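You operate a simulated robot arm through the tools that you are given. There is no shell and no other tool. Be economical: measure what you need, move in short steps, check, and stop when the job is done.

The job below is to be done with a simulated robot arm. You get a single attempt, and the scene is never put back.

TASK
Set the hose timer to water 45 minutes every 24 hours.
Fine: slide it to auto and confirm with the white button.

Only the result counts: the job must be done as asked and must still hold three seconds after the hand-in. Knocking over, shifting, dropping, spilling or breaking anything else fails it.

THE ROBOT
A 5-joint arm with a two-finger parallel gripper, fixed in place. Base frame: the origin is at the foot of the arm, x ahead of it, y to its left, z up. Units: mm, degrees, N and s.
Its first joint turns from -66.0 to 66.0 degrees. The tool tilts only in the upright plane through the base axis and itself; it spins freely about its own axis. Payload 2.9 kg.
Tool frame: the origin (TCP) lies between the finger pads and is the grasp point; the fingertips stand 30 mm ahead of it; z points along the fingers, y is the line along which they close. Largest opening 110 mm; finger width 20, thickness 10; the body of the gripper, 48 by 112 mm, starts 55 mm behind the TCP.
Orientation is told as [roll, pitch, yaw] about the base's x, y, z axes, in that order, counted from this pose: with the fingers straight down and closing along the base's y, the tool's x points along the base's -x, its y along +y and its z along -z.

THE INTERFACE
- The arm moves only by the tool arm_command. Its argument "moves" is a list that holds one entry, the list of rows, each a list of 7 numbers: the finger opening in m, from 0 to 0.11, then the shift along the tool's x, y, z in m, then the turn, a rotation vector about the tool's x, y, z in degrees. In form: [[[gripper, tx, ty, tz, ax, ay, az], ...]]. A call has 1 to 20 rows; each row shifts and turns the commanded pose from where the row before left it, along the tool's axes as they then stand. A row lasts 0.2 s, in which the tool goes at most 50 mm and 8.6 degrees; a call with a longer step from one row to the next is refused whole, and so is a gripper value outside its range. Where a pose cannot be reached the arm comes as near as it can. A force on the tool above 60 N (or 10 N above the force at the start of the call, whichever is more), or a blocked arm, ends the call early, and 0.2 s more pass. The fingers move at their own pace (about 108 mm/s each) and stop on an object; they squeeze with about 23 N. The grip force told is the motor's: it shows also when the fingers shut on nothing. Time passes only in rows, and 0.2 s behind the last, so rows that do not move let the fingers close. The reply holds the time, the measured pose of the TCP, the force on the tool along the base axes, the opening and the grip force, in the units named above and with some noise, and new pictures: "views" is both (left out), scene, wrist or none.
- Cameras (640 x 400 px; columns grow to the right, rows downward): "scene" is fixed at [36.7, -449.1, 616.1]; the picture's right is [0.78, -0.63, 0.00], its down [-0.30, -0.37, -0.88] and it looks along [0.55, 0.68, -0.48] (base axes); focal length 362 px, centre (320, 200). "wrist" rides on the gripper at [72, 17, -103] in the tool frame; the picture's right is [-0.23, 0.97, 0.00], its down [-0.76, -0.18, -0.62] and it looks along [-0.61, -0.14, 0.78] (tool axes); focal length 222 px, centre (320, 200). There is no depth. A picture from a camera that has moved, and an enlarged one, comes with that camera's place and axes in the base frame and with its lens.
- zoom(camera, box): a new picture of the part [left, top, right, bottom] of that camera's present view, enlarged. The clock stands still meanwhile.
- finish_job(): hands the job in; it is judged then, once.

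Work in short steps. Places have to be worked out from the pictures, the camera data and where the tool is seen: move nearer, look again, correct. Check each grasp and each placing, and mend what went wrong. You have 120 turns and 200 pictures in all, those below and enlarged ones among them. Open the gripper and draw the arm clear of the work before you hand the job in, unless the task says otherwise; then end with one line.

The tools are called after "Emit:" by a JSON object that holds its "fn" and its "kwargs". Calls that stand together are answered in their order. arm_command: Moves the arm, as the interface text tells. Its arguments: {"type":"object","properties":{"moves":{"type":"array"},"views":{"type":"string","enum":["both","scene","wrist","none"]}},"required":["moves"]} The other tools are called the same way: zoom (camera, box) takes an enlarged picture of a part of a camera's view; finish_job () hands the job in.

At the start:

```text
t: 0.0
tool_pos: [338.0, 202.9, 393.8]
ee_rot: [-0.1, 0.0, 0.0]
wrist_force: [0.7, 0.2, -0.3]
opening: 110.1
finger_force: 0.0
```

scene: 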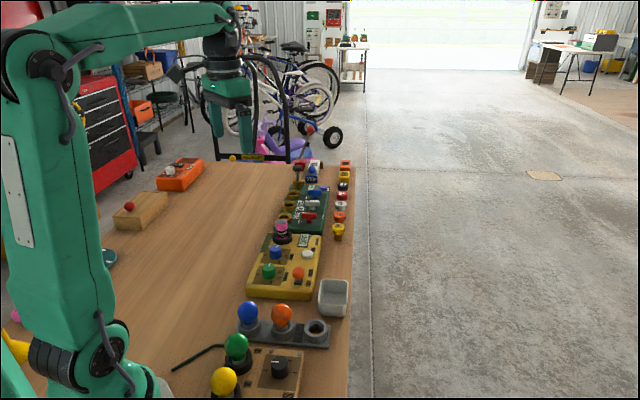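
wrist: 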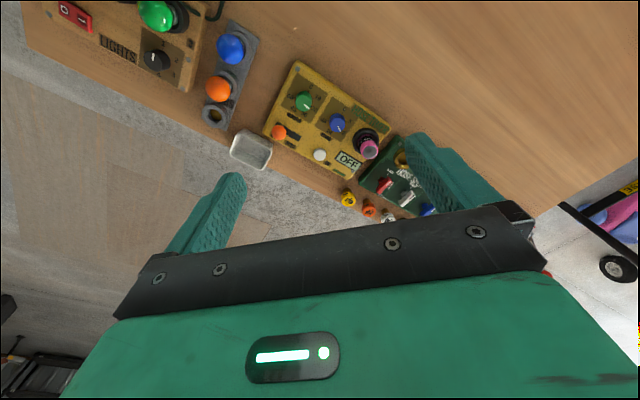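

The yellow panel with an "OFF" display looks like the hose timer. I'll zoom in with both cameras.

Emit:
{"fn": "zoom", "kwargs": {"camera": "scene", "box": [230, 210, 350, 310]}}

Emit:
{"fn": "zoom", "kwargs": {"camera": "wrist", "box": [250, 50, 410, 190]}}

Emit:
{"fn": "zoom", "kwargs": {"camera": "scene", "box": [100, 140, 370, 310]}}

```text
4.00 times, centred on (290, 260) of scene
camera zoom: at [36.7, -449.1, 616.1], right [0.78, -0.63, 0.0], down [-0.3, -0.37, -0.88], along [0.55, 0.68, -0.48], focal length 1447 px, centre (440, -40)
```

zoom: 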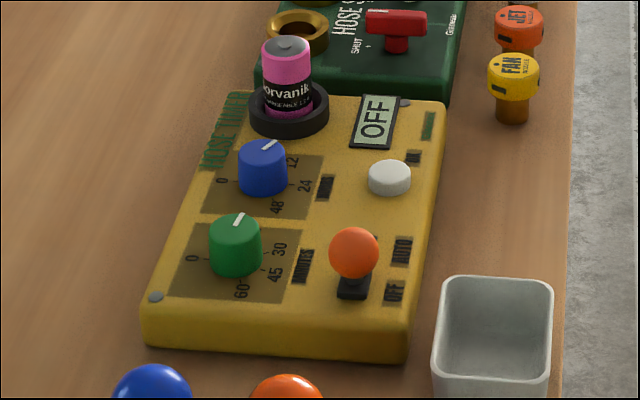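

```text
2.86 times, centred on (330, 120) of wrist
camera zoom: at [266.2, 218.6, 497.6], right [0.23, 0.97, 0.0], down [0.76, -0.18, 0.62], along [0.61, -0.14, -0.78], focal length 635 px, centre (291, 429)
```

zoom: 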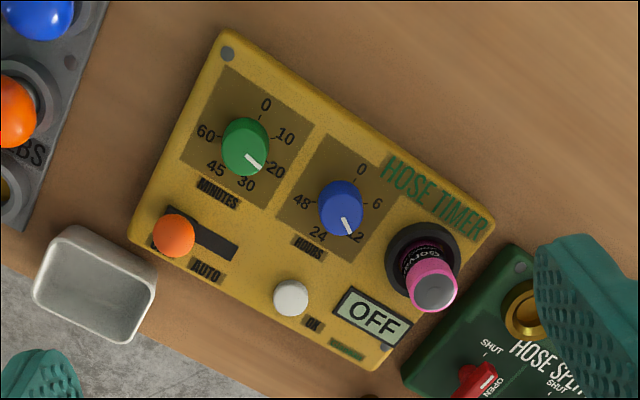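

```text
2.35 times, centred on (235, 225) of scene
camera zoom: at [36.7, -449.1, 616.1], right [0.78, -0.63, 0.0], down [-0.3, -0.37, -0.88], along [0.55, 0.68, -0.48], focal length 851 px, centre (520, 141)
```

zoom: 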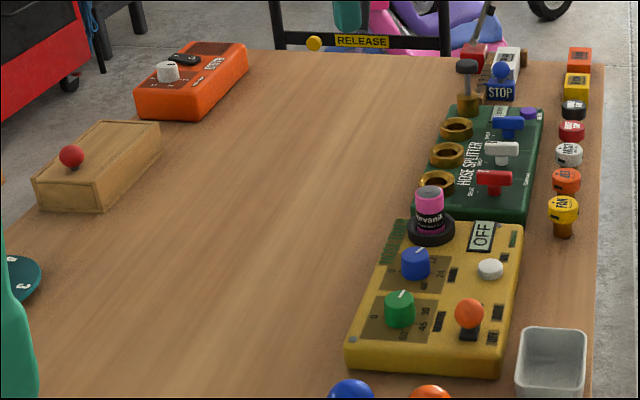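

The timer is at about 45° in the base frame, with the green minutes knob near (370,166) and the blue hours knob near (423,219). I'll move closer above it to measure accurately.

Emit:
{"fn": "arm_command", "kwargs": {"moves": [[[0.11, -0.005, -0.01, 0.04, 0, 0, 0], [0.11, -0.005, -0.01, 0.04, 0, 0, 0], [0.11, -0.005, -0.01, 0.04, 0, 0, 0], [0.11, -0.005, -0.01, 0.04, 0, 0, 0], [0.11, 0, 0, 0, 0, 0, 0]]], "views": "wrist"}}

```text
t: 1.2
tool_pos: [356.2, 161.4, 233.3]
ee_rot: [0.0, 0.1, 0.0]
wrist_force: [0.5, -0.8, 0.4]
opening: 110.0
finger_force: 0.0
camera wrist: at [284.7, 178.6, 337.1], right [0.23, 0.97, 0.0], down [0.76, -0.18, 0.62], along [0.61, -0.14, -0.78], focal length 222 px, centre (320, 200)
```

wrist: 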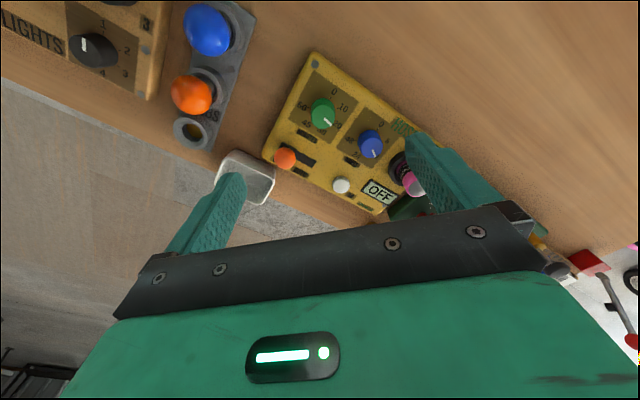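

Emit:
{"fn": "zoom", "kwargs": {"camera": "wrist", "box": [255, 45, 415, 215]}}

```text
2.35 times, centred on (335, 130) of wrist
camera zoom: at [284.7, 178.6, 337.1], right [0.23, 0.97, 0.0], down [0.76, -0.18, 0.62], along [0.61, -0.14, -0.78], focal length 523 px, centre (285, 365)
```

zoom: 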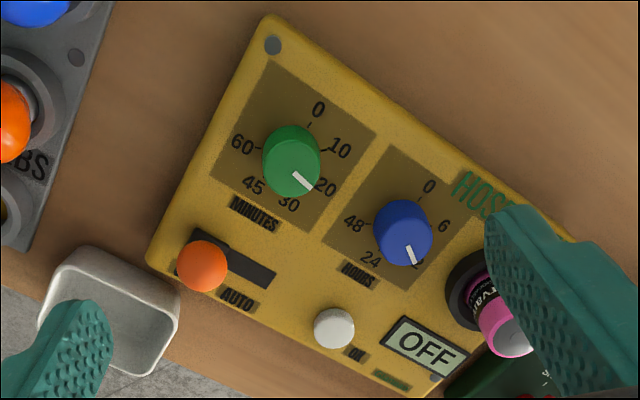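

Triangulating puts the green knob axis at about (369,163), with the pointer near 20. I'll hover above it with a narrower opening and check the alignment from both cameras.

Emit:
{"fn": "arm_command", "kwargs": {"moves": [[[0.06, -0.006, 0.001, 0.04, 0, 0, 0], [0.06, -0.007, 0.001, 0.04, 0, 0, 0], [0.06, 0, 0, 0.018, 0, 0, 0], [0.06, 0, 0, 0, 0, 0, 0]]]}}

Emit:
{"fn": "zoom", "kwargs": {"camera": "wrist", "box": [220, 60, 420, 220]}}

Emit:
{"fn": "zoom", "kwargs": {"camera": "scene", "box": [220, 200, 350, 310]}}

```text
t: 2.2
tool_pos: [370.9, 163.9, 134.4]
ee_rot: [0.0, 0.0, 0.0]
wrist_force: [0.1, -0.1, -0.7]
opening: 60.2
finger_force: 0.0
camera wrist: at [299.0, 181.2, 238.3], right [0.23, 0.97, 0.0], down [0.76, -0.18, 0.62], along [0.61, -0.14, -0.78], focal length 222 px, centre (320, 200)
```

scene: 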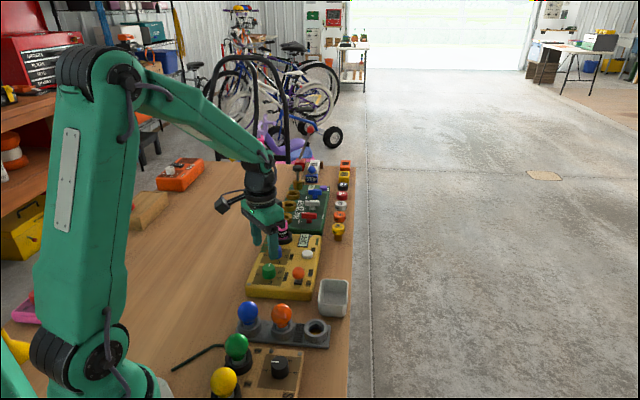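
wrist: 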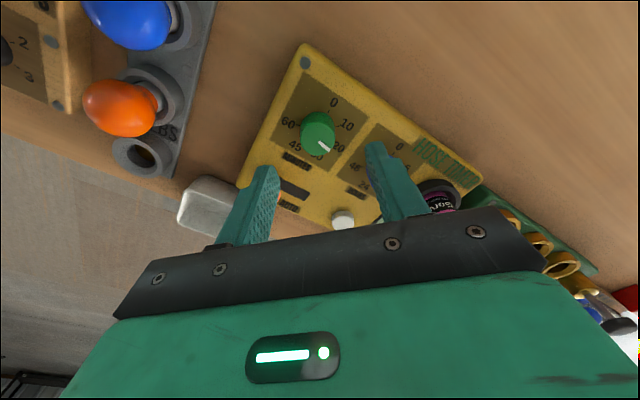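

```text
2.50 times, centred on (320, 140) of wrist
camera zoom: at [299.0, 181.2, 238.3], right [0.23, 0.97, 0.0], down [0.76, -0.18, 0.62], along [0.61, -0.14, -0.78], focal length 555 px, centre (320, 350)
```

zoom: 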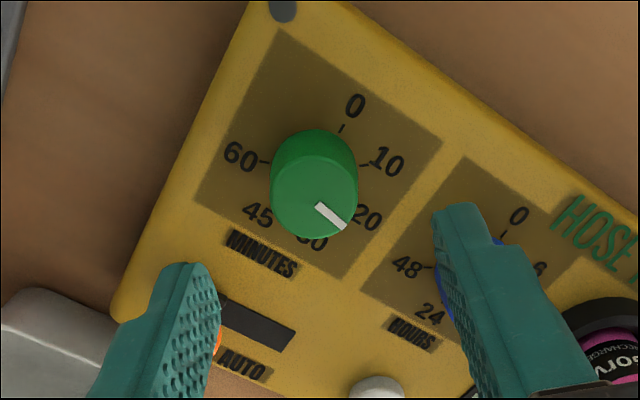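

```text
3.64 times, centred on (285, 255) of scene
camera zoom: at [36.7, -449.1, 616.1], right [0.78, -0.63, 0.0], down [-0.3, -0.37, -0.88], along [0.55, 0.68, -0.48], focal length 1316 px, centre (447, 0)
```

zoom: 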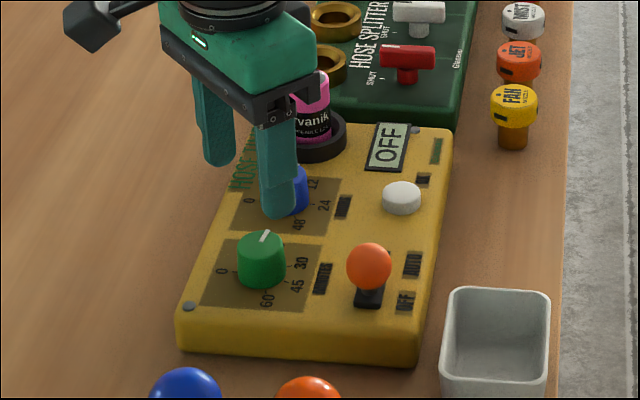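

The alignment looks good. Height is uncertain, so I'll descend in small steps and watch the force.

Emit:
{"fn": "arm_command", "kwargs": {"moves": [[[0.06, 0, 0, 0.015, 0, 0, 0], [0.06, 0, 0, 0.015, 0, 0, 0], [0.06, 0, 0, 0, 0, 0, 0]]], "views": "none"}}

Emit:
{"fn": "zoom", "kwargs": {"camera": "wrist", "box": [220, 60, 420, 220]}}

Emit:
{"fn": "zoom", "kwargs": {"camera": "scene", "box": [220, 200, 350, 310]}}

```text
t: 3.0
tool_pos: [372.6, 164.5, 105.9]
ee_rot: [0.0, 0.0, -0.1]
wrist_force: [-0.4, 0.5, 0.6]
opening: 59.8
finger_force: 0.1
```

```text
2.50 times, centred on (320, 140) of wrist
camera zoom: at [300.3, 181.9, 209.0], right [0.23, 0.97, 0.0], down [0.76, -0.18, 0.62], along [0.61, -0.14, -0.78], focal length 555 px, centre (320, 350)
```

zoom: 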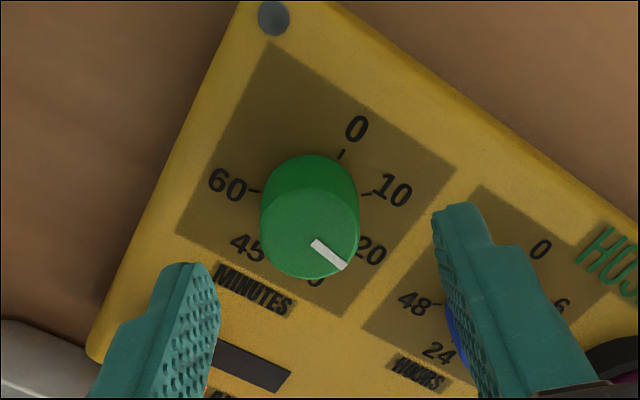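

```text
3.64 times, centred on (285, 255) of scene
camera zoom: at [36.7, -449.1, 616.1], right [0.78, -0.63, 0.0], down [-0.3, -0.37, -0.88], along [0.55, 0.68, -0.48], focal length 1316 px, centre (447, 0)
```

zoom: 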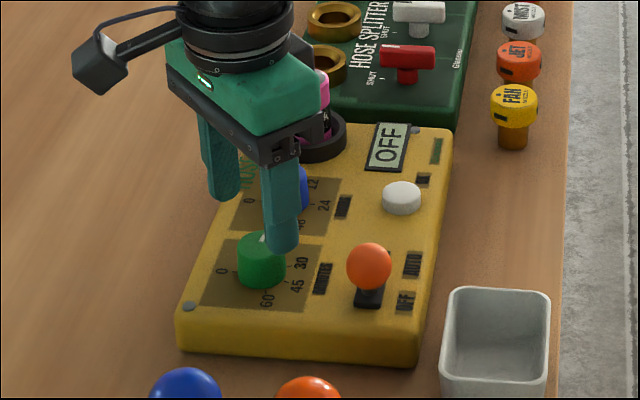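

The knob top looks to be at about z 57–60. I'll keep going down until the tips are around z 50.

Emit:
{"fn": "arm_command", "kwargs": {"moves": [[[0.06, 0, 0, 0.01, 0, 0, 0], [0.06, 0, 0, 0.01, 0, 0, 0], [0.06, 0, 0, 0.005, 0, 0, 0], [0.06, 0, 0, 0, 0, 0, 0]]], "views": "none"}}

Emit:
{"fn": "zoom", "kwargs": {"camera": "wrist", "box": [220, 60, 420, 220]}}

Emit:
{"fn": "zoom", "kwargs": {"camera": "scene", "box": [220, 200, 350, 310]}}

```text
t: 4.0
tool_pos: [371.6, 165.2, 81.8]
ee_rot: [-0.1, 0.0, -0.1]
wrist_force: [-0.5, -1.3, 0.3]
opening: 59.9
finger_force: 0.1
```

```text
2.50 times, centred on (320, 140) of wrist
camera zoom: at [300.4, 181.7, 185.6], right [0.23, 0.97, 0.0], down [0.76, -0.18, 0.62], along [0.61, -0.14, -0.78], focal length 555 px, centre (320, 350)
```

zoom: 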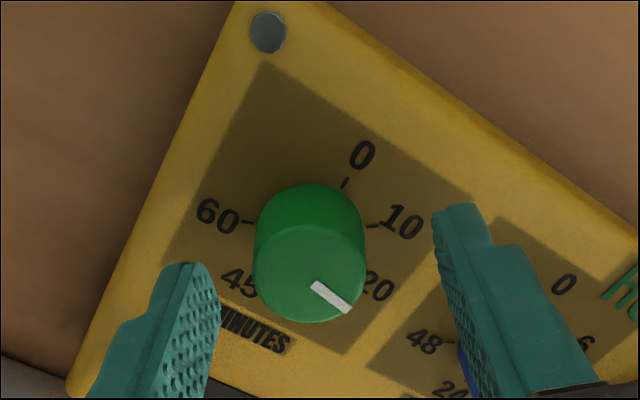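

```text
3.64 times, centred on (285, 255) of scene
camera zoom: at [36.7, -449.1, 616.1], right [0.78, -0.63, 0.0], down [-0.3, -0.37, -0.88], along [0.55, 0.68, -0.48], focal length 1316 px, centre (447, 0)
```

zoom: 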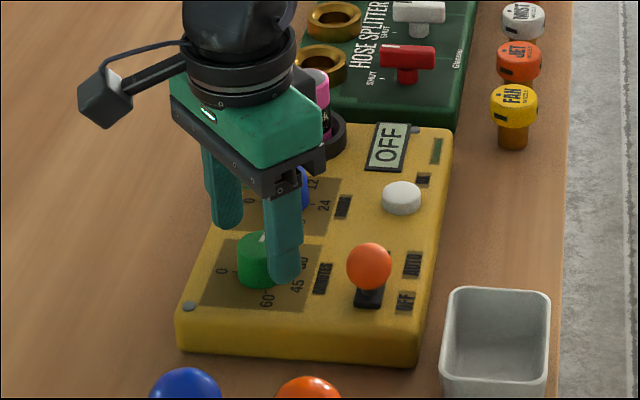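

The tips are about level with the knob top, and the knob sits about 3 mm toward −y. I'll correct that and go down another 10 mm.

Emit:
{"fn": "arm_command", "kwargs": {"moves": [[[0.06, 0, -0.003, 0.004, 0, 0, 0], [0.06, 0, 0, 0.004, 0, 0, 0], [0.06, 0, 0, 0.003, 0, 0, 0], [0.06, 0, 0, 0, 0, 0, 0]]], "views": "none"}}

Emit:
{"fn": "zoom", "kwargs": {"camera": "wrist", "box": [220, 60, 420, 220]}}

Emit:
{"fn": "zoom", "kwargs": {"camera": "scene", "box": [240, 225, 320, 290]}}

```text
t: 5.0
tool_pos: [372.1, 159.4, 69.5]
ee_rot: [0.0, 0.1, 0.1]
wrist_force: [-0.3, 0.5, -0.5]
opening: 60.1
finger_force: 0.1
```

```text
2.50 times, centred on (320, 140) of wrist
camera zoom: at [299.9, 177.2, 174.3], right [0.23, 0.97, 0.0], down [0.76, -0.18, 0.62], along [0.61, -0.14, -0.78], focal length 555 px, centre (320, 350)
```

zoom: 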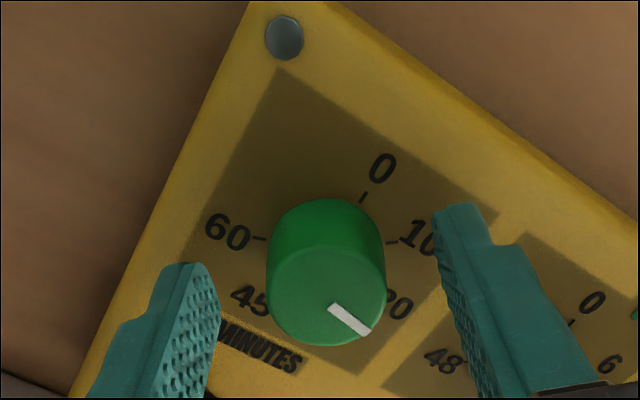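

```text
6.15 times, centred on (280, 258) of scene
camera zoom: at [36.7, -449.1, 616.1], right [0.78, -0.63, 0.0], down [-0.3, -0.37, -0.88], along [0.55, 0.68, -0.48], focal length 2226 px, centre (566, -154)
```

zoom: 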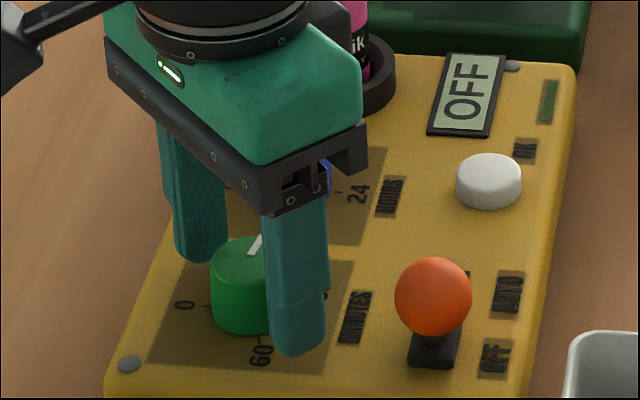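

The knob looks about 4 mm further in +x than the grip axis. I'll correct that, then close gently on it.

Emit:
{"fn": "arm_command", "kwargs": {"moves": [[[0.06, -0.004, 0.001, 0.002, 0, 0, 0], [0.04, 0, 0, 0, 0, 0, 0], [0.03, 0, 0, 0, 0, 0, 0], [0.025, 0, 0, 0, 0, 0, 0], [0.025, 0, 0, 0, 0, 0, 0]]], "views": "none"}}

Emit:
{"fn": "zoom", "kwargs": {"camera": "wrist", "box": [220, 60, 420, 220]}}

Emit:
{"fn": "zoom", "kwargs": {"camera": "scene", "box": [240, 225, 320, 290]}}

```text
t: 6.2
tool_pos: [374.8, 161.0, 70.0]
ee_rot: [0.0, 0.1, 0.0]
wrist_force: [3.2, 1.8, -3.7]
opening: 30.5
finger_force: 44.8
```

```text
2.50 times, centred on (320, 140) of wrist
camera zoom: at [303.7, 178.4, 172.9], right [0.23, 0.97, 0.0], down [0.76, -0.18, 0.62], along [0.61, -0.14, -0.78], focal length 555 px, centre (320, 350)
```

zoom: 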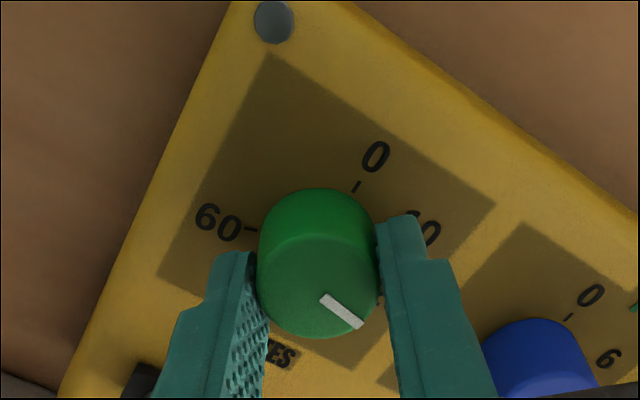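

```text
6.15 times, centred on (280, 258) of scene
camera zoom: at [36.8, -449.1, 616.1], right [0.78, -0.63, 0.0], down [-0.3, -0.37, -0.88], along [0.55, 0.68, -0.48], focal length 2226 px, centre (566, -154)
```

zoom: 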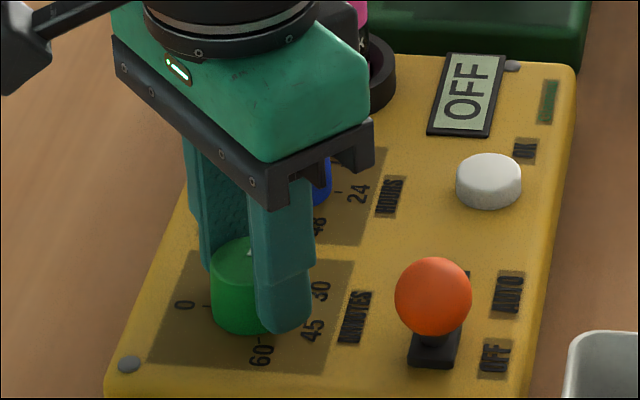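

I have a firm grip on the knob (30.5 mm). I'll turn it clockwise about 50° and look.

Emit:
{"fn": "arm_command", "kwargs": {"moves": [[[0.025, 0, 0, 0, 0, 0, 8.3], [0.025, 0, 0, 0, 0, 0, 8.3], [0.025, 0, 0, 0, 0, 0, 8.3], [0.025, 0, 0, 0, 0, 0, 8.3], [0.025, 0, 0, 0, 0, 0, 8.4], [0.025, 0, 0, 0, 0, 0, 8.4], [0.025, 0, 0, 0, 0, 0, 0]]], "views": "none"}}

Emit:
{"fn": "zoom", "kwargs": {"camera": "wrist", "box": [220, 60, 420, 220]}}

Emit:
{"fn": "zoom", "kwargs": {"camera": "scene", "box": [240, 225, 320, 290]}}

```text
t: 7.8
tool_pos: [374.4, 159.9, 69.5]
ee_rot: [-0.2, 0.1, -50.2]
wrist_force: [-9.4, -36.9, 38.8]
opening: 31.1
finger_force: 45.1
```

```text
2.50 times, centred on (320, 140) of wrist
camera zoom: at [342.1, 227.5, 171.9], right [0.89, 0.45, -0.01], down [0.35, -0.7, 0.62], along [0.28, -0.56, -0.78], focal length 555 px, centre (320, 350)
```

zoom: 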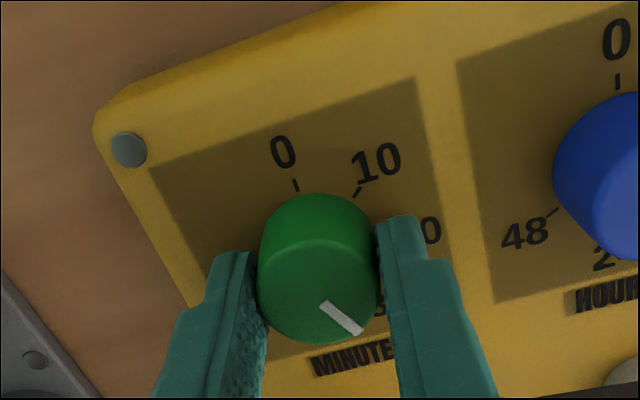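

```text
6.15 times, centred on (280, 258) of scene
camera zoom: at [36.5, -449.2, 616.1], right [0.78, -0.63, 0.0], down [-0.3, -0.37, -0.88], along [0.55, 0.68, -0.48], focal length 2226 px, centre (566, -154)
```

zoom: 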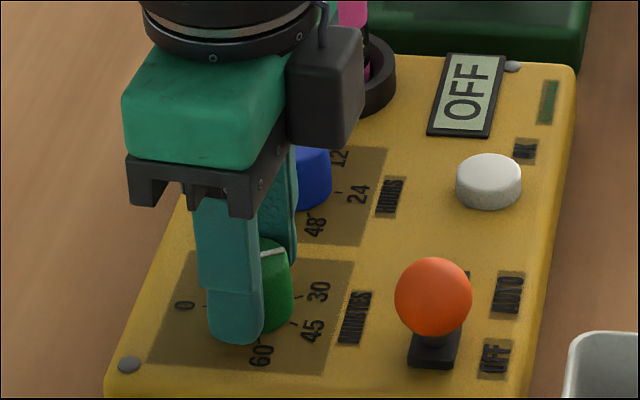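

The knob turns with the gripper and is now at about 30. There is side and upward load, so I'll lift 2 mm, relax sideways, and check the force.

Emit:
{"fn": "arm_command", "kwargs": {"moves": [[[0.025, -0.001, -0.001, -0.002, 0, 0, 0], [0.025, 0, 0, 0, 0, 0, 0]]], "views": "none"}}

```text
t: 8.4
tool_pos: [373.4, 160.4, 69.3]
ee_rot: [-0.1, 0.0, -50.0]
wrist_force: [3.2, -13.3, -10.7]
opening: 30.7
finger_force: 44.9
```

Force is much lower now. I'll turn another 50° clockwise.

Emit:
{"fn": "arm_command", "kwargs": {"moves": [[[0.025, 0, 0, 0, 0, 0, 8.3], [0.025, 0, 0, 0, 0, 0, 8.3], [0.025, 0, 0, 0, 0, 0, 8.3], [0.025, 0, 0, 0, 0, 0, 8.3], [0.025, 0, 0, 0, 0, 0, 8.4], [0.025, 0, 0, 0, 0, 0, 8.4], [0.025, 0, 0, 0, 0, 0, 0]]], "views": "none"}}

Emit:
{"fn": "zoom", "kwargs": {"camera": "wrist", "box": [220, 60, 420, 220]}}

Emit:
{"fn": "zoom", "kwargs": {"camera": "scene", "box": [240, 225, 320, 290]}}

```text
t: 10.0
tool_pos: [373.5, 160.2, 68.7]
ee_rot: [-0.1, -0.2, -100.2]
wrist_force: [-5.4, -0.3, -23.0]
opening: 30.7
finger_force: 45.2
```

```text
2.50 times, centred on (320, 140) of wrist
camera zoom: at [403.8, 229.2, 172.3], right [0.92, -0.39, 0.0], down [-0.31, -0.72, 0.63], along [-0.25, -0.57, -0.78], focal length 555 px, centre (320, 350)
```

zoom: 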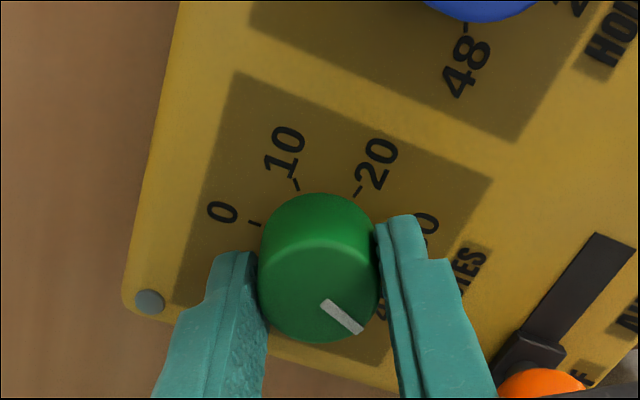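

```text
6.15 times, centred on (280, 258) of scene
camera zoom: at [36.9, -449.0, 616.2], right [0.78, -0.63, 0.0], down [-0.3, -0.37, -0.88], along [0.55, 0.68, -0.48], focal length 2226 px, centre (566, -154)
```

zoom: 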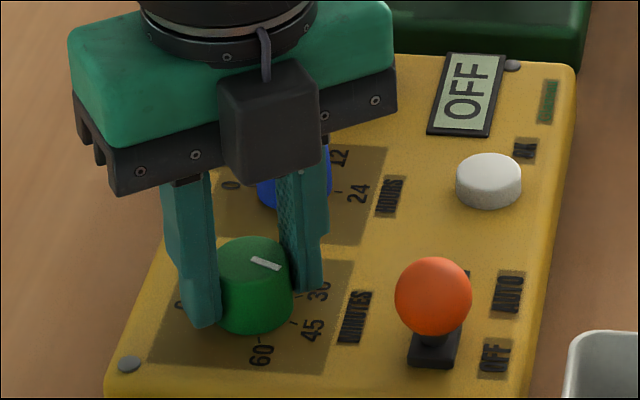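

The pointer should now be near 45. I'll release and rise to check from above.

Emit:
{"fn": "arm_command", "kwargs": {"moves": [[[0.05, 0, 0, 0, 0, 0, 0], [0.06, 0, 0, -0.01, 0, 0, 0], [0.06, 0, 0, -0.03, 0, 0, 0], [0.06, 0, 0, -0.03, 0, 0, 0], [0.06, 0, 0, 0, 0, 0, 0]]], "views": "none"}}

Emit:
{"fn": "zoom", "kwargs": {"camera": "wrist", "box": [220, 60, 420, 220]}}

Emit:
{"fn": "zoom", "kwargs": {"camera": "scene", "box": [240, 225, 320, 290]}}

```text
t: 11.2
tool_pos: [373.9, 158.9, 141.8]
ee_rot: [0.1, 0.0, -100.0]
wrist_force: [-0.1, -0.1, 0.2]
opening: 59.8
finger_force: 0.0
```

```text
2.50 times, centred on (320, 140) of wrist
camera zoom: at [403.7, 227.5, 245.6], right [0.92, -0.39, 0.0], down [-0.31, -0.72, 0.62], along [-0.24, -0.57, -0.78], focal length 555 px, centre (320, 350)
```

zoom: 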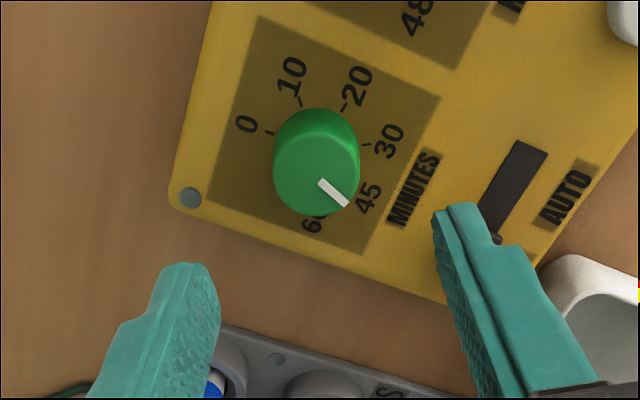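

```text
6.15 times, centred on (280, 258) of scene
camera zoom: at [36.7, -449.1, 616.1], right [0.78, -0.63, 0.0], down [-0.3, -0.37, -0.88], along [0.55, 0.68, -0.48], focal length 2226 px, centre (566, -154)
```

zoom: 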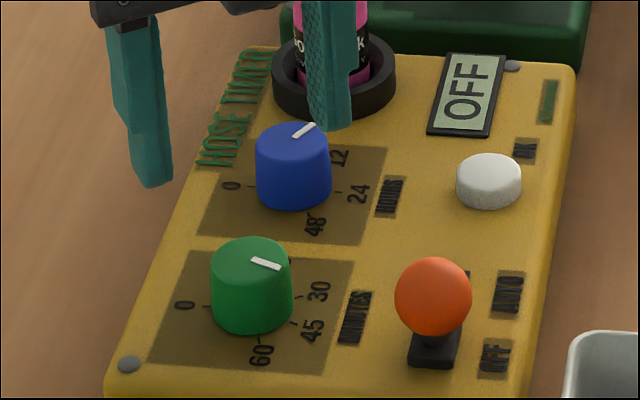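

Green now points at 45: in the scene view the pointer is parallel to the 45 tick. I'll move above the blue hours knob, estimated at (427,214).

Emit:
{"fn": "arm_command", "kwargs": {"moves": [[[0.06, 0.0214, 0.0142, 0, 0, 0, 0], [0.06, 0.0213, 0.0142, 0, 0, 0, 0], [0.06, 0.0213, 0.0142, 0, 0, 0, 0], [0.06, 0, 0, 0.02, 0, 0, 0], [0.06, 0, 0, 0, 0, 0, 0]]], "views": "none"}}

Emit:
{"fn": "zoom", "kwargs": {"camera": "wrist", "box": [220, 60, 420, 220]}}

Emit:
{"fn": "zoom", "kwargs": {"camera": "scene", "box": [230, 200, 330, 280]}}

```text
t: 12.4
tool_pos: [427.8, 216.0, 121.2]
ee_rot: [-0.1, -0.1, -100.0]
wrist_force: [-0.2, -0.2, -0.9]
opening: 60.2
finger_force: 0.1
```

```text
2.50 times, centred on (320, 140) of wrist
camera zoom: at [457.8, 284.5, 224.6], right [0.92, -0.39, 0.0], down [-0.31, -0.72, 0.62], along [-0.25, -0.57, -0.78], focal length 555 px, centre (320, 350)
```

zoom: 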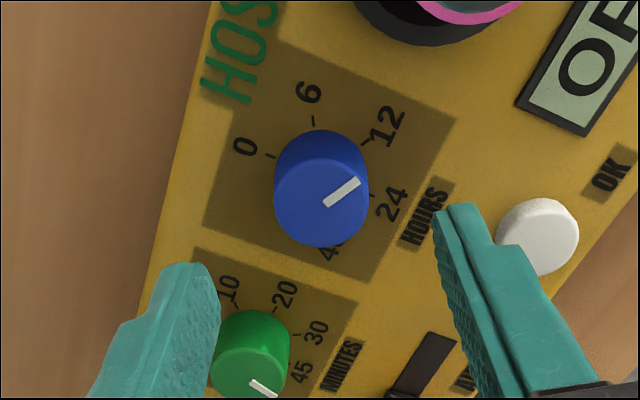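

```text
5.00 times, centred on (280, 240) of scene
camera zoom: at [36.8, -449.1, 616.1], right [0.78, -0.63, 0.0], down [-0.3, -0.37, -0.88], along [0.55, 0.68, -0.48], focal length 1809 px, centre (520, 0)
```

zoom: 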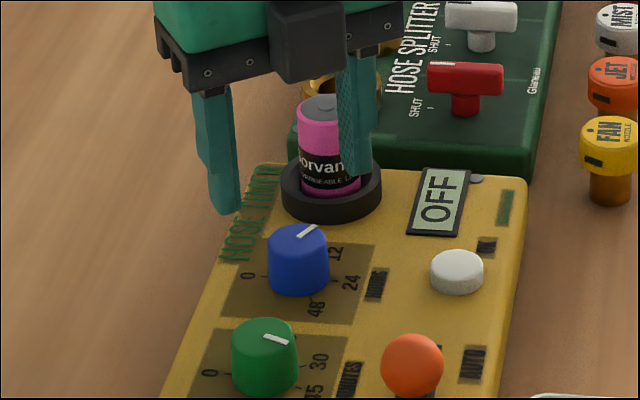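

It's aligned within about 1 mm, and blue reads 12. I'll descend onto it.

Emit:
{"fn": "arm_command", "kwargs": {"moves": [[[0.06, 0, 0, 0.02, 0, 0, 0], [0.06, 0, 0, 0.02, 0, 0, 0], [0.06, 0, 0, 0.01, 0, 0, 0], [0.06, 0, 0, 0, 0, 0, 0]]], "views": "none"}}

Emit:
{"fn": "zoom", "kwargs": {"camera": "wrist", "box": [220, 60, 420, 220]}}

```text
t: 13.4
tool_pos: [429.0, 215.3, 70.9]
ee_rot: [0.0, -0.1, -99.9]
wrist_force: [-0.3, 0.1, -0.8]
opening: 59.9
finger_force: 0.1
```

```text
2.50 times, centred on (320, 140) of wrist
camera zoom: at [458.8, 284.5, 175.1], right [0.92, -0.39, 0.0], down [-0.31, -0.72, 0.62], along [-0.24, -0.57, -0.78], focal length 555 px, centre (320, 350)
```

zoom: 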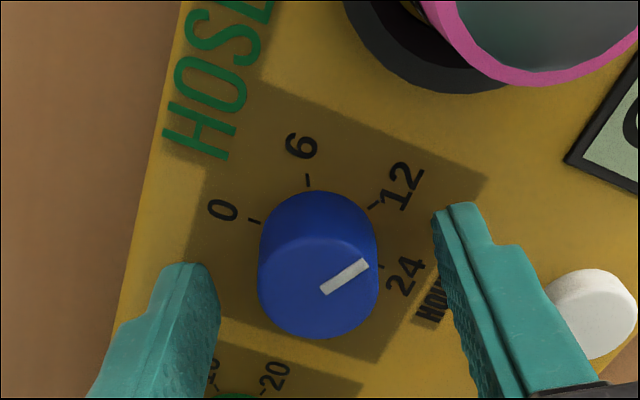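

Centred. I'll close and turn clockwise about 62°.

Emit:
{"fn": "arm_command", "kwargs": {"moves": [[[0.04, 0, 0, 0, 0, 0, 0], [0.03, 0, 0, 0, 0, 0, 0], [0.025, 0, 0, 0, 0, 0, 0], [0.025, 0, 0, 0, 0, 0, 0]]], "views": "none"}}

Emit:
{"fn": "arm_command", "kwargs": {"moves": [[[0.025, 0, 0, 0, 0, 0, 8], [0.025, 0, 0, 0, 0, 0, 8], [0.025, 0, 0, 0, 0, 0, 8], [0.025, 0, 0, 0, 0, 0, 8], [0.025, 0, 0, 0, 0, 0, 8], [0.025, 0, 0, 0, 0, 0, 8], [0.025, 0, 0, 0, 0, 0, 8], [0.025, 0, 0, 0, 0, 0, 6], [0.025, 0, 0, 0, 0, 0, 0]]], "views": "none"}}

Emit:
{"fn": "zoom", "kwargs": {"camera": "wrist", "box": [220, 60, 420, 220]}}

Emit:
{"fn": "zoom", "kwargs": {"camera": "scene", "box": [240, 210, 320, 275]}}

```text
t: 14.4
tool_pos: [428.9, 216.7, 73.0]
ee_rot: [-0.1, -0.1, -100.1]
wrist_force: [-5.5, 0.5, 1.7]
opening: 30.8
finger_force: 45.3
```

```text
t: 15.8
tool_pos: [427.2, 216.2, 72.4]
ee_rot: [0.0, 0.2, -144.8]
wrist_force: [-3.4, 2.2, 3.4]
opening: 31.0
finger_force: 45.1
out of reach, approached as far as the arm can: row 6
stopped in row 6: the force on the tool passed its limit (the readings are from after the stop); the commanded pose is now the measured one
```

```text
2.50 times, centred on (320, 140) of wrist
camera zoom: at [497.6, 244.1, 175.2], right [0.37, -0.93, 0.0], down [-0.73, -0.29, 0.62], along [-0.58, -0.23, -0.78], focal length 555 px, centre (320, 350)
```

zoom: 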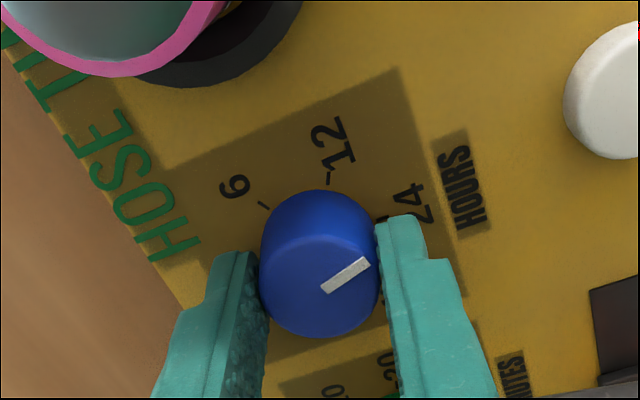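

```text
6.15 times, centred on (280, 242) of scene
camera zoom: at [36.7, -449.1, 616.1], right [0.78, -0.63, 0.0], down [-0.3, -0.37, -0.88], along [0.55, 0.68, -0.48], focal length 2226 px, centre (566, -62)
```

zoom: 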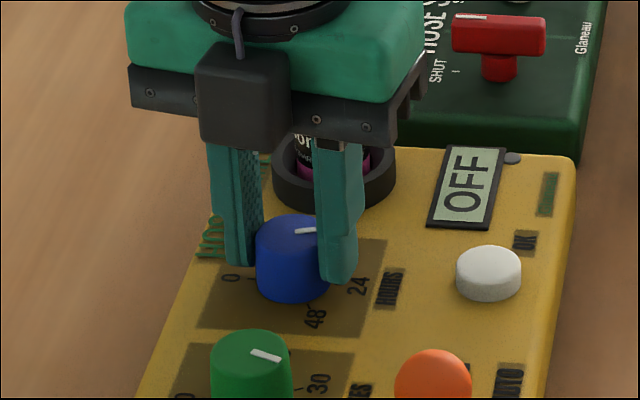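

The spin seems to have reached its limit at about −145°. I'll release, spin back 32°, regrip, and turn the rest.

Emit:
{"fn": "arm_command", "kwargs": {"moves": [[[0.045, 0, 0, 0, 0, 0, 0], [0.05, 0, 0, 0, 0, 0, 0], [0.05, 0, 0, 0, 0, 0, -8], [0.05, 0, 0, 0, 0, 0, -8], [0.05, 0, 0, 0, 0, 0, -8], [0.05, 0, 0, 0, 0, 0, -8], [0.05, 0, 0, 0, 0, 0, 0]]], "views": "none"}}

Emit:
{"fn": "zoom", "kwargs": {"camera": "wrist", "box": [220, 60, 420, 220]}}

Emit:
{"fn": "zoom", "kwargs": {"camera": "scene", "box": [240, 210, 320, 275]}}

```text
t: 17.4
tool_pos: [428.3, 216.1, 70.9]
ee_rot: [0.1, 0.0, -112.8]
wrist_force: [0.3, 0.6, 0.6]
opening: 50.3
finger_force: 0.1
```

```text
2.50 times, centred on (320, 140) of wrist
camera zoom: at [472.4, 275.9, 175.0], right [0.81, -0.59, 0.0], down [-0.46, -0.63, 0.62], along [-0.37, -0.5, -0.78], focal length 555 px, centre (320, 350)
```

zoom: 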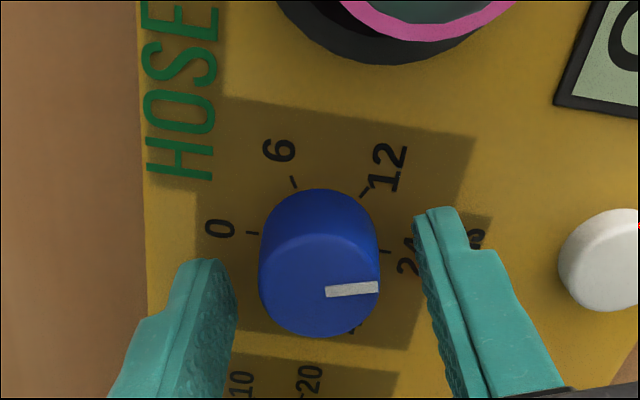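

```text
6.15 times, centred on (280, 242) of scene
camera zoom: at [36.7, -449.1, 616.1], right [0.78, -0.63, 0.0], down [-0.3, -0.37, -0.88], along [0.55, 0.68, -0.48], focal length 2226 px, centre (566, -62)
```

zoom: 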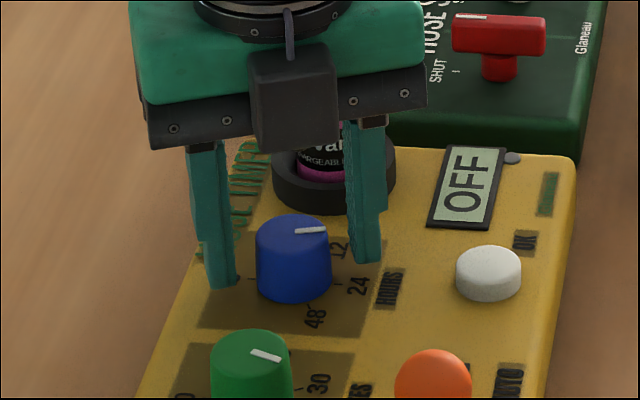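

The pointer needs roughly 18° more to reach 24. I'll regrip and turn.

Emit:
{"fn": "arm_command", "kwargs": {"moves": [[[0.04, 0, 0, 0, 0, 0, 0], [0.03, 0, 0, 0, 0, 0, 0], [0.025, 0, 0, 0, 0, 0, 0], [0.025, 0, 0, 0, 0, 0, 0], [0.025, 0, 0, 0, 0, 0, 6], [0.025, 0, 0, 0, 0, 0, 6], [0.025, 0, 0, 0, 0, 0, 6], [0.025, 0, 0, 0, 0, 0, 0], [0.05, 0, 0, 0, 0, 0, 0], [0.06, 0, 0, 0, 0, 0, 0], [0.06, 0, 0, -0.03, 0, 0, 0], [0.06, 0, 0, -0.03, 0, 0, 0], [0.06, 0, 0, 0, 0, 0, 0]]], "views": "none"}}

Emit:
{"fn": "zoom", "kwargs": {"camera": "wrist", "box": [220, 60, 420, 220]}}

Emit:
{"fn": "zoom", "kwargs": {"camera": "scene", "box": [240, 210, 320, 275]}}

```text
t: 20.2
tool_pos: [428.0, 216.1, 132.4]
ee_rot: [-0.1, 0.0, -130.9]
wrist_force: [0.2, -0.7, 0.1]
opening: 60.0
finger_force: 0.1
```

```text
2.50 times, centred on (320, 140) of wrist
camera zoom: at [489.7, 259.7, 235.4], right [0.59, -0.81, 0.0], down [-0.63, -0.46, 0.62], along [-0.5, -0.37, -0.78], focal length 555 px, centre (320, 350)
```

zoom: 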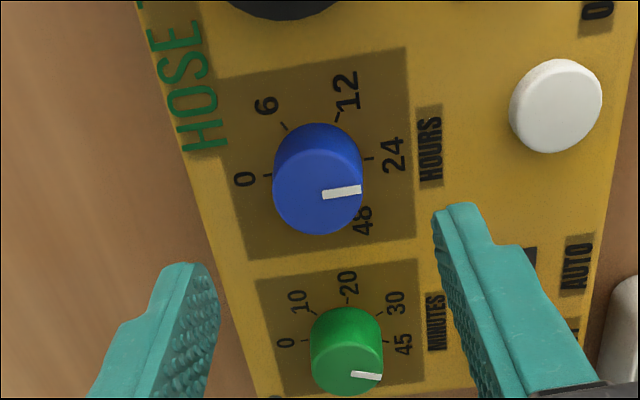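

```text
6.15 times, centred on (280, 242) of scene
camera zoom: at [36.7, -449.1, 616.1], right [0.78, -0.63, 0.0], down [-0.3, -0.37, -0.88], along [0.55, 0.68, -0.48], focal length 2226 px, centre (566, -62)
```

zoom: 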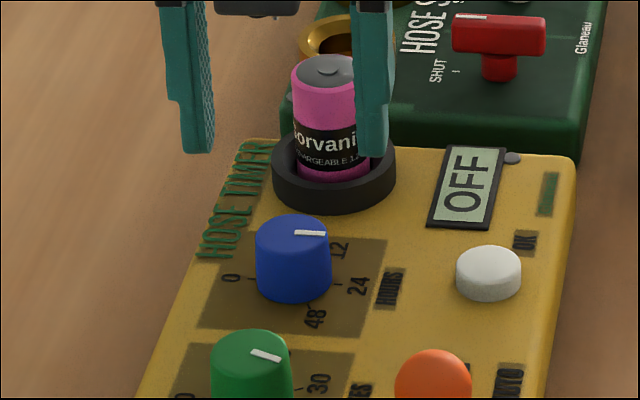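

The blue pointer is very close to 24. I'll take a tighter zoom to measure the residual error.

Emit:
{"fn": "zoom", "kwargs": {"camera": "wrist", "box": [285, 70, 365, 120]}}

Emit:
{"fn": "zoom", "kwargs": {"camera": "wrist", "box": [295, 110, 375, 160]}}

```text
8.00 times, centred on (325, 95) of wrist
camera zoom: at [489.7, 259.7, 235.4], right [0.59, -0.81, 0.0], down [-0.63, -0.46, 0.62], along [-0.5, -0.37, -0.78], focal length 1777 px, centre (280, 1040)
```

zoom: 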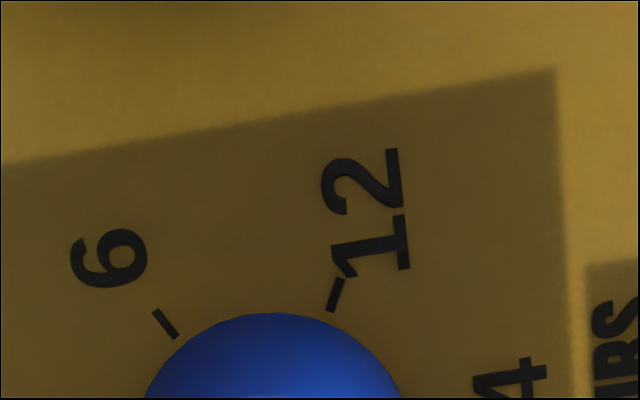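

```text
8.00 times, centred on (335, 135) of wrist
camera zoom: at [489.7, 259.7, 235.4], right [0.59, -0.81, 0.0], down [-0.63, -0.46, 0.62], along [-0.5, -0.37, -0.78], focal length 1777 px, centre (200, 720)
```

zoom: 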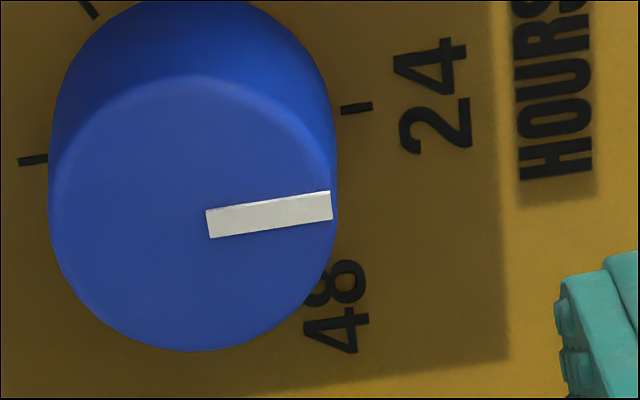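

Blue is exactly on 24: the ticks are spaced 60° and the pointer is at 180°. I'll check green just as precisely.

Emit:
{"fn": "zoom", "kwargs": {"camera": "wrist", "box": [295, 145, 375, 195]}}

```text
8.00 times, centred on (335, 170) of wrist
camera zoom: at [489.7, 259.7, 235.4], right [0.59, -0.81, 0.0], down [-0.63, -0.46, 0.62], along [-0.5, -0.37, -0.78], focal length 1777 px, centre (200, 440)
```

zoom: 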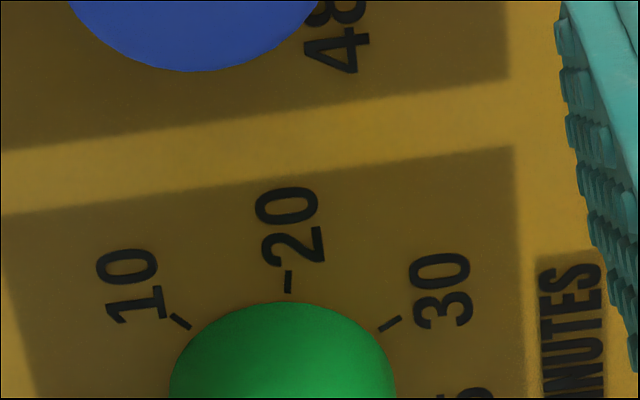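

Emit:
{"fn": "zoom", "kwargs": {"camera": "wrist", "box": [295, 155, 359, 195]}}

```text
10.00 times, centred on (327, 175) of wrist
camera zoom: at [489.7, 259.7, 235.4], right [0.59, -0.81, 0.0], down [-0.63, -0.46, 0.62], along [-0.5, -0.37, -0.78], focal length 2221 px, centre (250, 450)
```

zoom: 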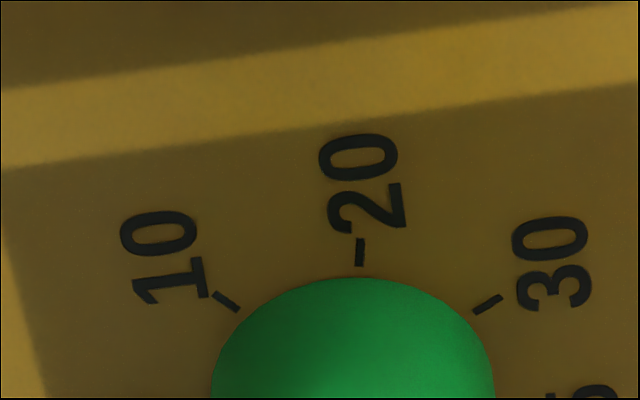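

Emit:
{"fn": "zoom", "kwargs": {"camera": "wrist", "box": [300, 185, 364, 225]}}

```text
10.00 times, centred on (332, 205) of wrist
camera zoom: at [489.7, 259.7, 235.4], right [0.59, -0.81, 0.0], down [-0.63, -0.46, 0.62], along [-0.5, -0.37, -0.78], focal length 2221 px, centre (200, 150)
```

zoom: 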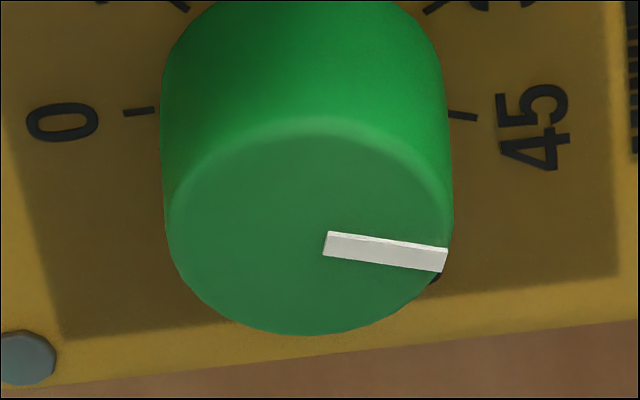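

Green is at −64.4° against a target of −65°, so both dials are set. Next I'll move above the orange slider ball at about (416,100).

Emit:
{"fn": "arm_command", "kwargs": {"moves": [[[0.06, 0, 0, -0.01, 0, 0, 0], [0.06, -0.0239, 0.017, 0, 0, 0, 0], [0.06, -0.0239, 0.017, 0, 0, 0, 0], [0.06, -0.0239, 0.017, 0, 0, 0, 0], [0.06, -0.0239, 0.017, 0, 0, 0, 0], [0.06, 0, 0, 0, 0, 0, 4], [0.06, 0, 0, 0, 0, 0, 0]]], "views": "none"}}

Emit:
{"fn": "zoom", "kwargs": {"camera": "wrist", "box": [220, 60, 420, 220]}}

Emit:
{"fn": "zoom", "kwargs": {"camera": "scene", "box": [230, 210, 350, 310]}}

```text
t: 21.8
tool_pos: [417.9, 99.1, 139.9]
ee_rot: [-0.1, 0.1, -134.9]
wrist_force: [-0.6, -0.7, -0.1]
opening: 60.0
finger_force: 0.0
```

```text
2.50 times, centred on (320, 140) of wrist
camera zoom: at [481.3, 138.7, 243.0], right [0.53, -0.85, 0.0], down [-0.66, -0.41, 0.62], along [-0.53, -0.33, -0.78], focal length 555 px, centre (320, 350)
```

zoom: 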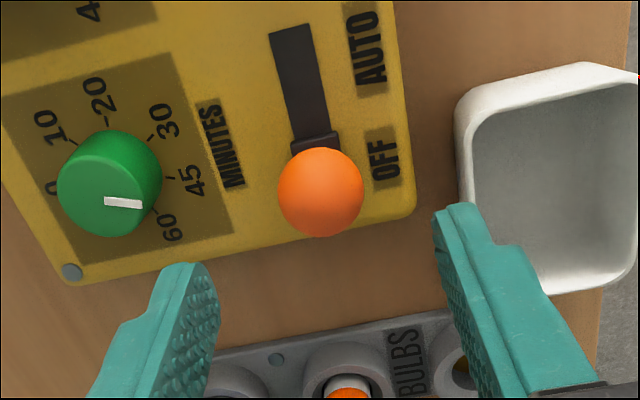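

```text
4.00 times, centred on (290, 260) of scene
camera zoom: at [36.7, -449.1, 616.1], right [0.78, -0.63, 0.0], down [-0.3, -0.37, -0.88], along [0.55, 0.68, -0.48], focal length 1447 px, centre (440, -40)
```

zoom: 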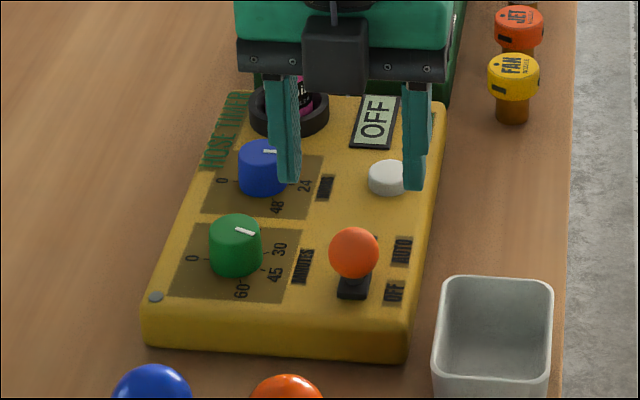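

The ball is centred under the tool, at about z 62. I'll narrow the opening to clear the white cup, descend, and check.

Emit:
{"fn": "arm_command", "kwargs": {"moves": [[[0.046, 0, 0, 0, 0, 0, 0], [0.046, 0, 0, 0.02, 0, 0, 0], [0.046, 0, 0, 0.02, 0, 0, 0], [0.046, 0, 0, 0.02, 0, 0, 0], [0.046, 0, 0, 0, 0, 0, 0]]], "views": "none"}}

Emit:
{"fn": "zoom", "kwargs": {"camera": "wrist", "box": [220, 60, 420, 220]}}

Emit:
{"fn": "zoom", "kwargs": {"camera": "scene", "box": [230, 210, 350, 310]}}

```text
t: 23.0
tool_pos: [417.4, 98.2, 82.5]
ee_rot: [0.1, 0.0, -134.9]
wrist_force: [-0.1, 0.1, 0.2]
opening: 45.9
finger_force: 0.1
```

```text
2.50 times, centred on (320, 140) of wrist
camera zoom: at [481.5, 138.0, 185.1], right [0.53, -0.85, 0.0], down [-0.66, -0.41, 0.62], along [-0.53, -0.33, -0.78], focal length 555 px, centre (320, 350)
```

zoom: 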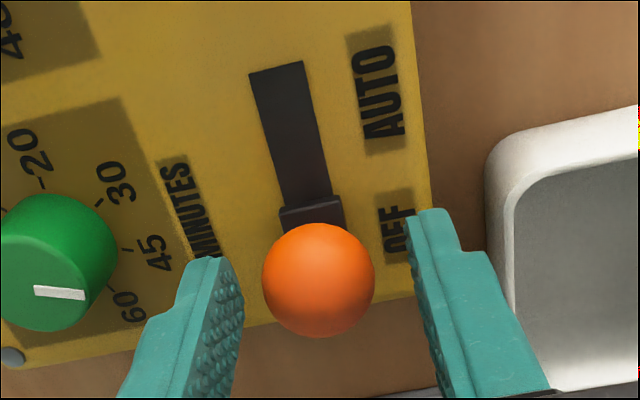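

```text
4.00 times, centred on (290, 260) of scene
camera zoom: at [36.7, -449.1, 616.1], right [0.78, -0.63, 0.0], down [-0.3, -0.37, -0.88], along [0.55, 0.68, -0.48], focal length 1447 px, centre (440, -40)
```

zoom: 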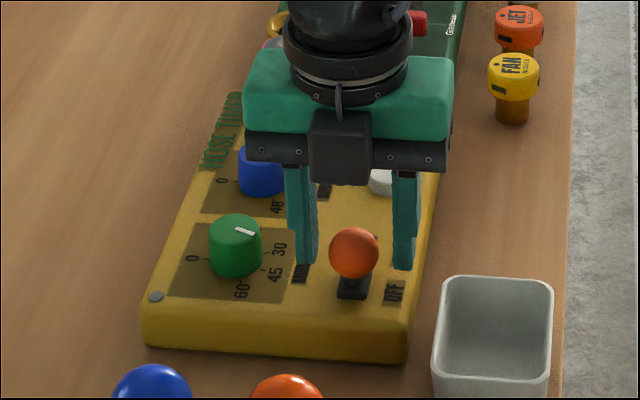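

Fingers are straddling the ball cleanly. I'll close and slide toward AUTO (tool +x) about 33 mm.

Emit:
{"fn": "arm_command", "kwargs": {"moves": [[[0.035, 0, 0, 0, 0, 0, 0], [0.022, 0, 0, 0, 0, 0, 0], [0.022, 0, 0, 0, 0, 0, 0], [0.022, 0, 0, 0, 0, 0, 0]]], "views": "none"}}

Emit:
{"fn": "arm_command", "kwargs": {"moves": [[[0.022, 0.006, 0, 0, 0, 0, 0], [0.022, 0.006, 0, 0, 0, 0, 0], [0.022, 0.006, 0, 0, 0, 0, 0], [0.022, 0.006, 0, 0, 0, 0, 0], [0.022, 0.006, 0, 0, 0, 0, 0], [0.022, 0.003, 0, 0, 0, 0, 0], [0.022, 0, 0, 0, 0, 0, 0]]], "views": "none"}}

Emit:
{"fn": "zoom", "kwargs": {"camera": "wrist", "box": [220, 60, 420, 220]}}

Emit:
{"fn": "zoom", "kwargs": {"camera": "scene", "box": [230, 210, 350, 310]}}

```text
t: 24.0
tool_pos: [416.9, 98.9, 81.3]
ee_rot: [-0.1, 0.0, -134.8]
wrist_force: [-11.7, 13.4, 2.7]
opening: 28.1
finger_force: 45.2
```

```text
t: 25.6
tool_pos: [439.8, 121.8, 80.9]
ee_rot: [0.1, -0.1, -135.0]
wrist_force: [-15.9, -0.9, 13.6]
opening: 27.8
finger_force: 45.0
```

```text
2.50 times, centred on (320, 140) of wrist
camera zoom: at [503.2, 160.5, 184.8], right [0.53, -0.85, 0.0], down [-0.66, -0.41, 0.62], along [-0.53, -0.33, -0.78], focal length 555 px, centre (320, 350)
```

zoom: 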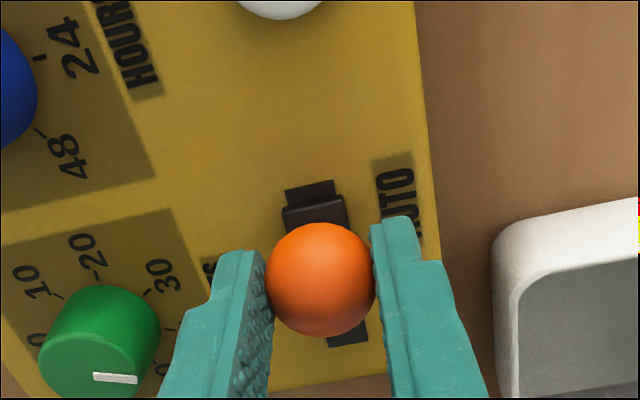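

```text
4.00 times, centred on (290, 260) of scene
camera zoom: at [36.7, -449.1, 616.1], right [0.78, -0.63, 0.0], down [-0.3, -0.37, -0.88], along [0.55, 0.68, -0.48], focal length 1447 px, centre (440, -40)
```

zoom: 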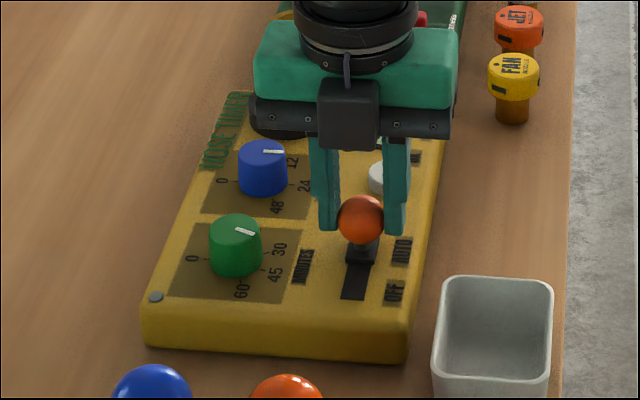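

It slid about 32 mm and a small gap remains. I'll push on gently to the end.

Emit:
{"fn": "arm_command", "kwargs": {"moves": [[[0.022, 0.002, 0, 0, 0, 0, 0], [0.022, 0.002, 0, 0, 0, 0, 0], [0.022, 0.002, 0, 0, 0, 0, 0], [0.022, 0, 0, 0, 0, 0, 0]]], "views": "none"}}

Emit:
{"fn": "zoom", "kwargs": {"camera": "wrist", "box": [220, 60, 420, 220]}}

```text
t: 26.6
tool_pos: [441.7, 123.4, 80.2]
ee_rot: [-0.2, -0.4, -135.1]
wrist_force: [-15.9, -39.0, 12.3]
opening: 27.6
finger_force: 44.3
```

```text
2.50 times, centred on (320, 140) of wrist
camera zoom: at [506.9, 163.6, 183.1], right [0.53, -0.85, 0.0], down [-0.66, -0.41, 0.63], along [-0.54, -0.33, -0.78], focal length 555 px, centre (320, 350)
```

zoom: 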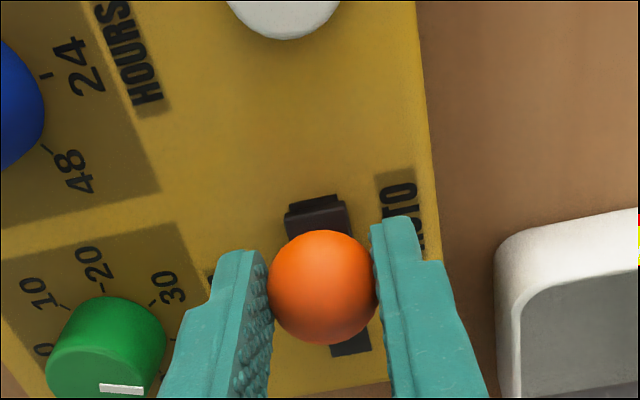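

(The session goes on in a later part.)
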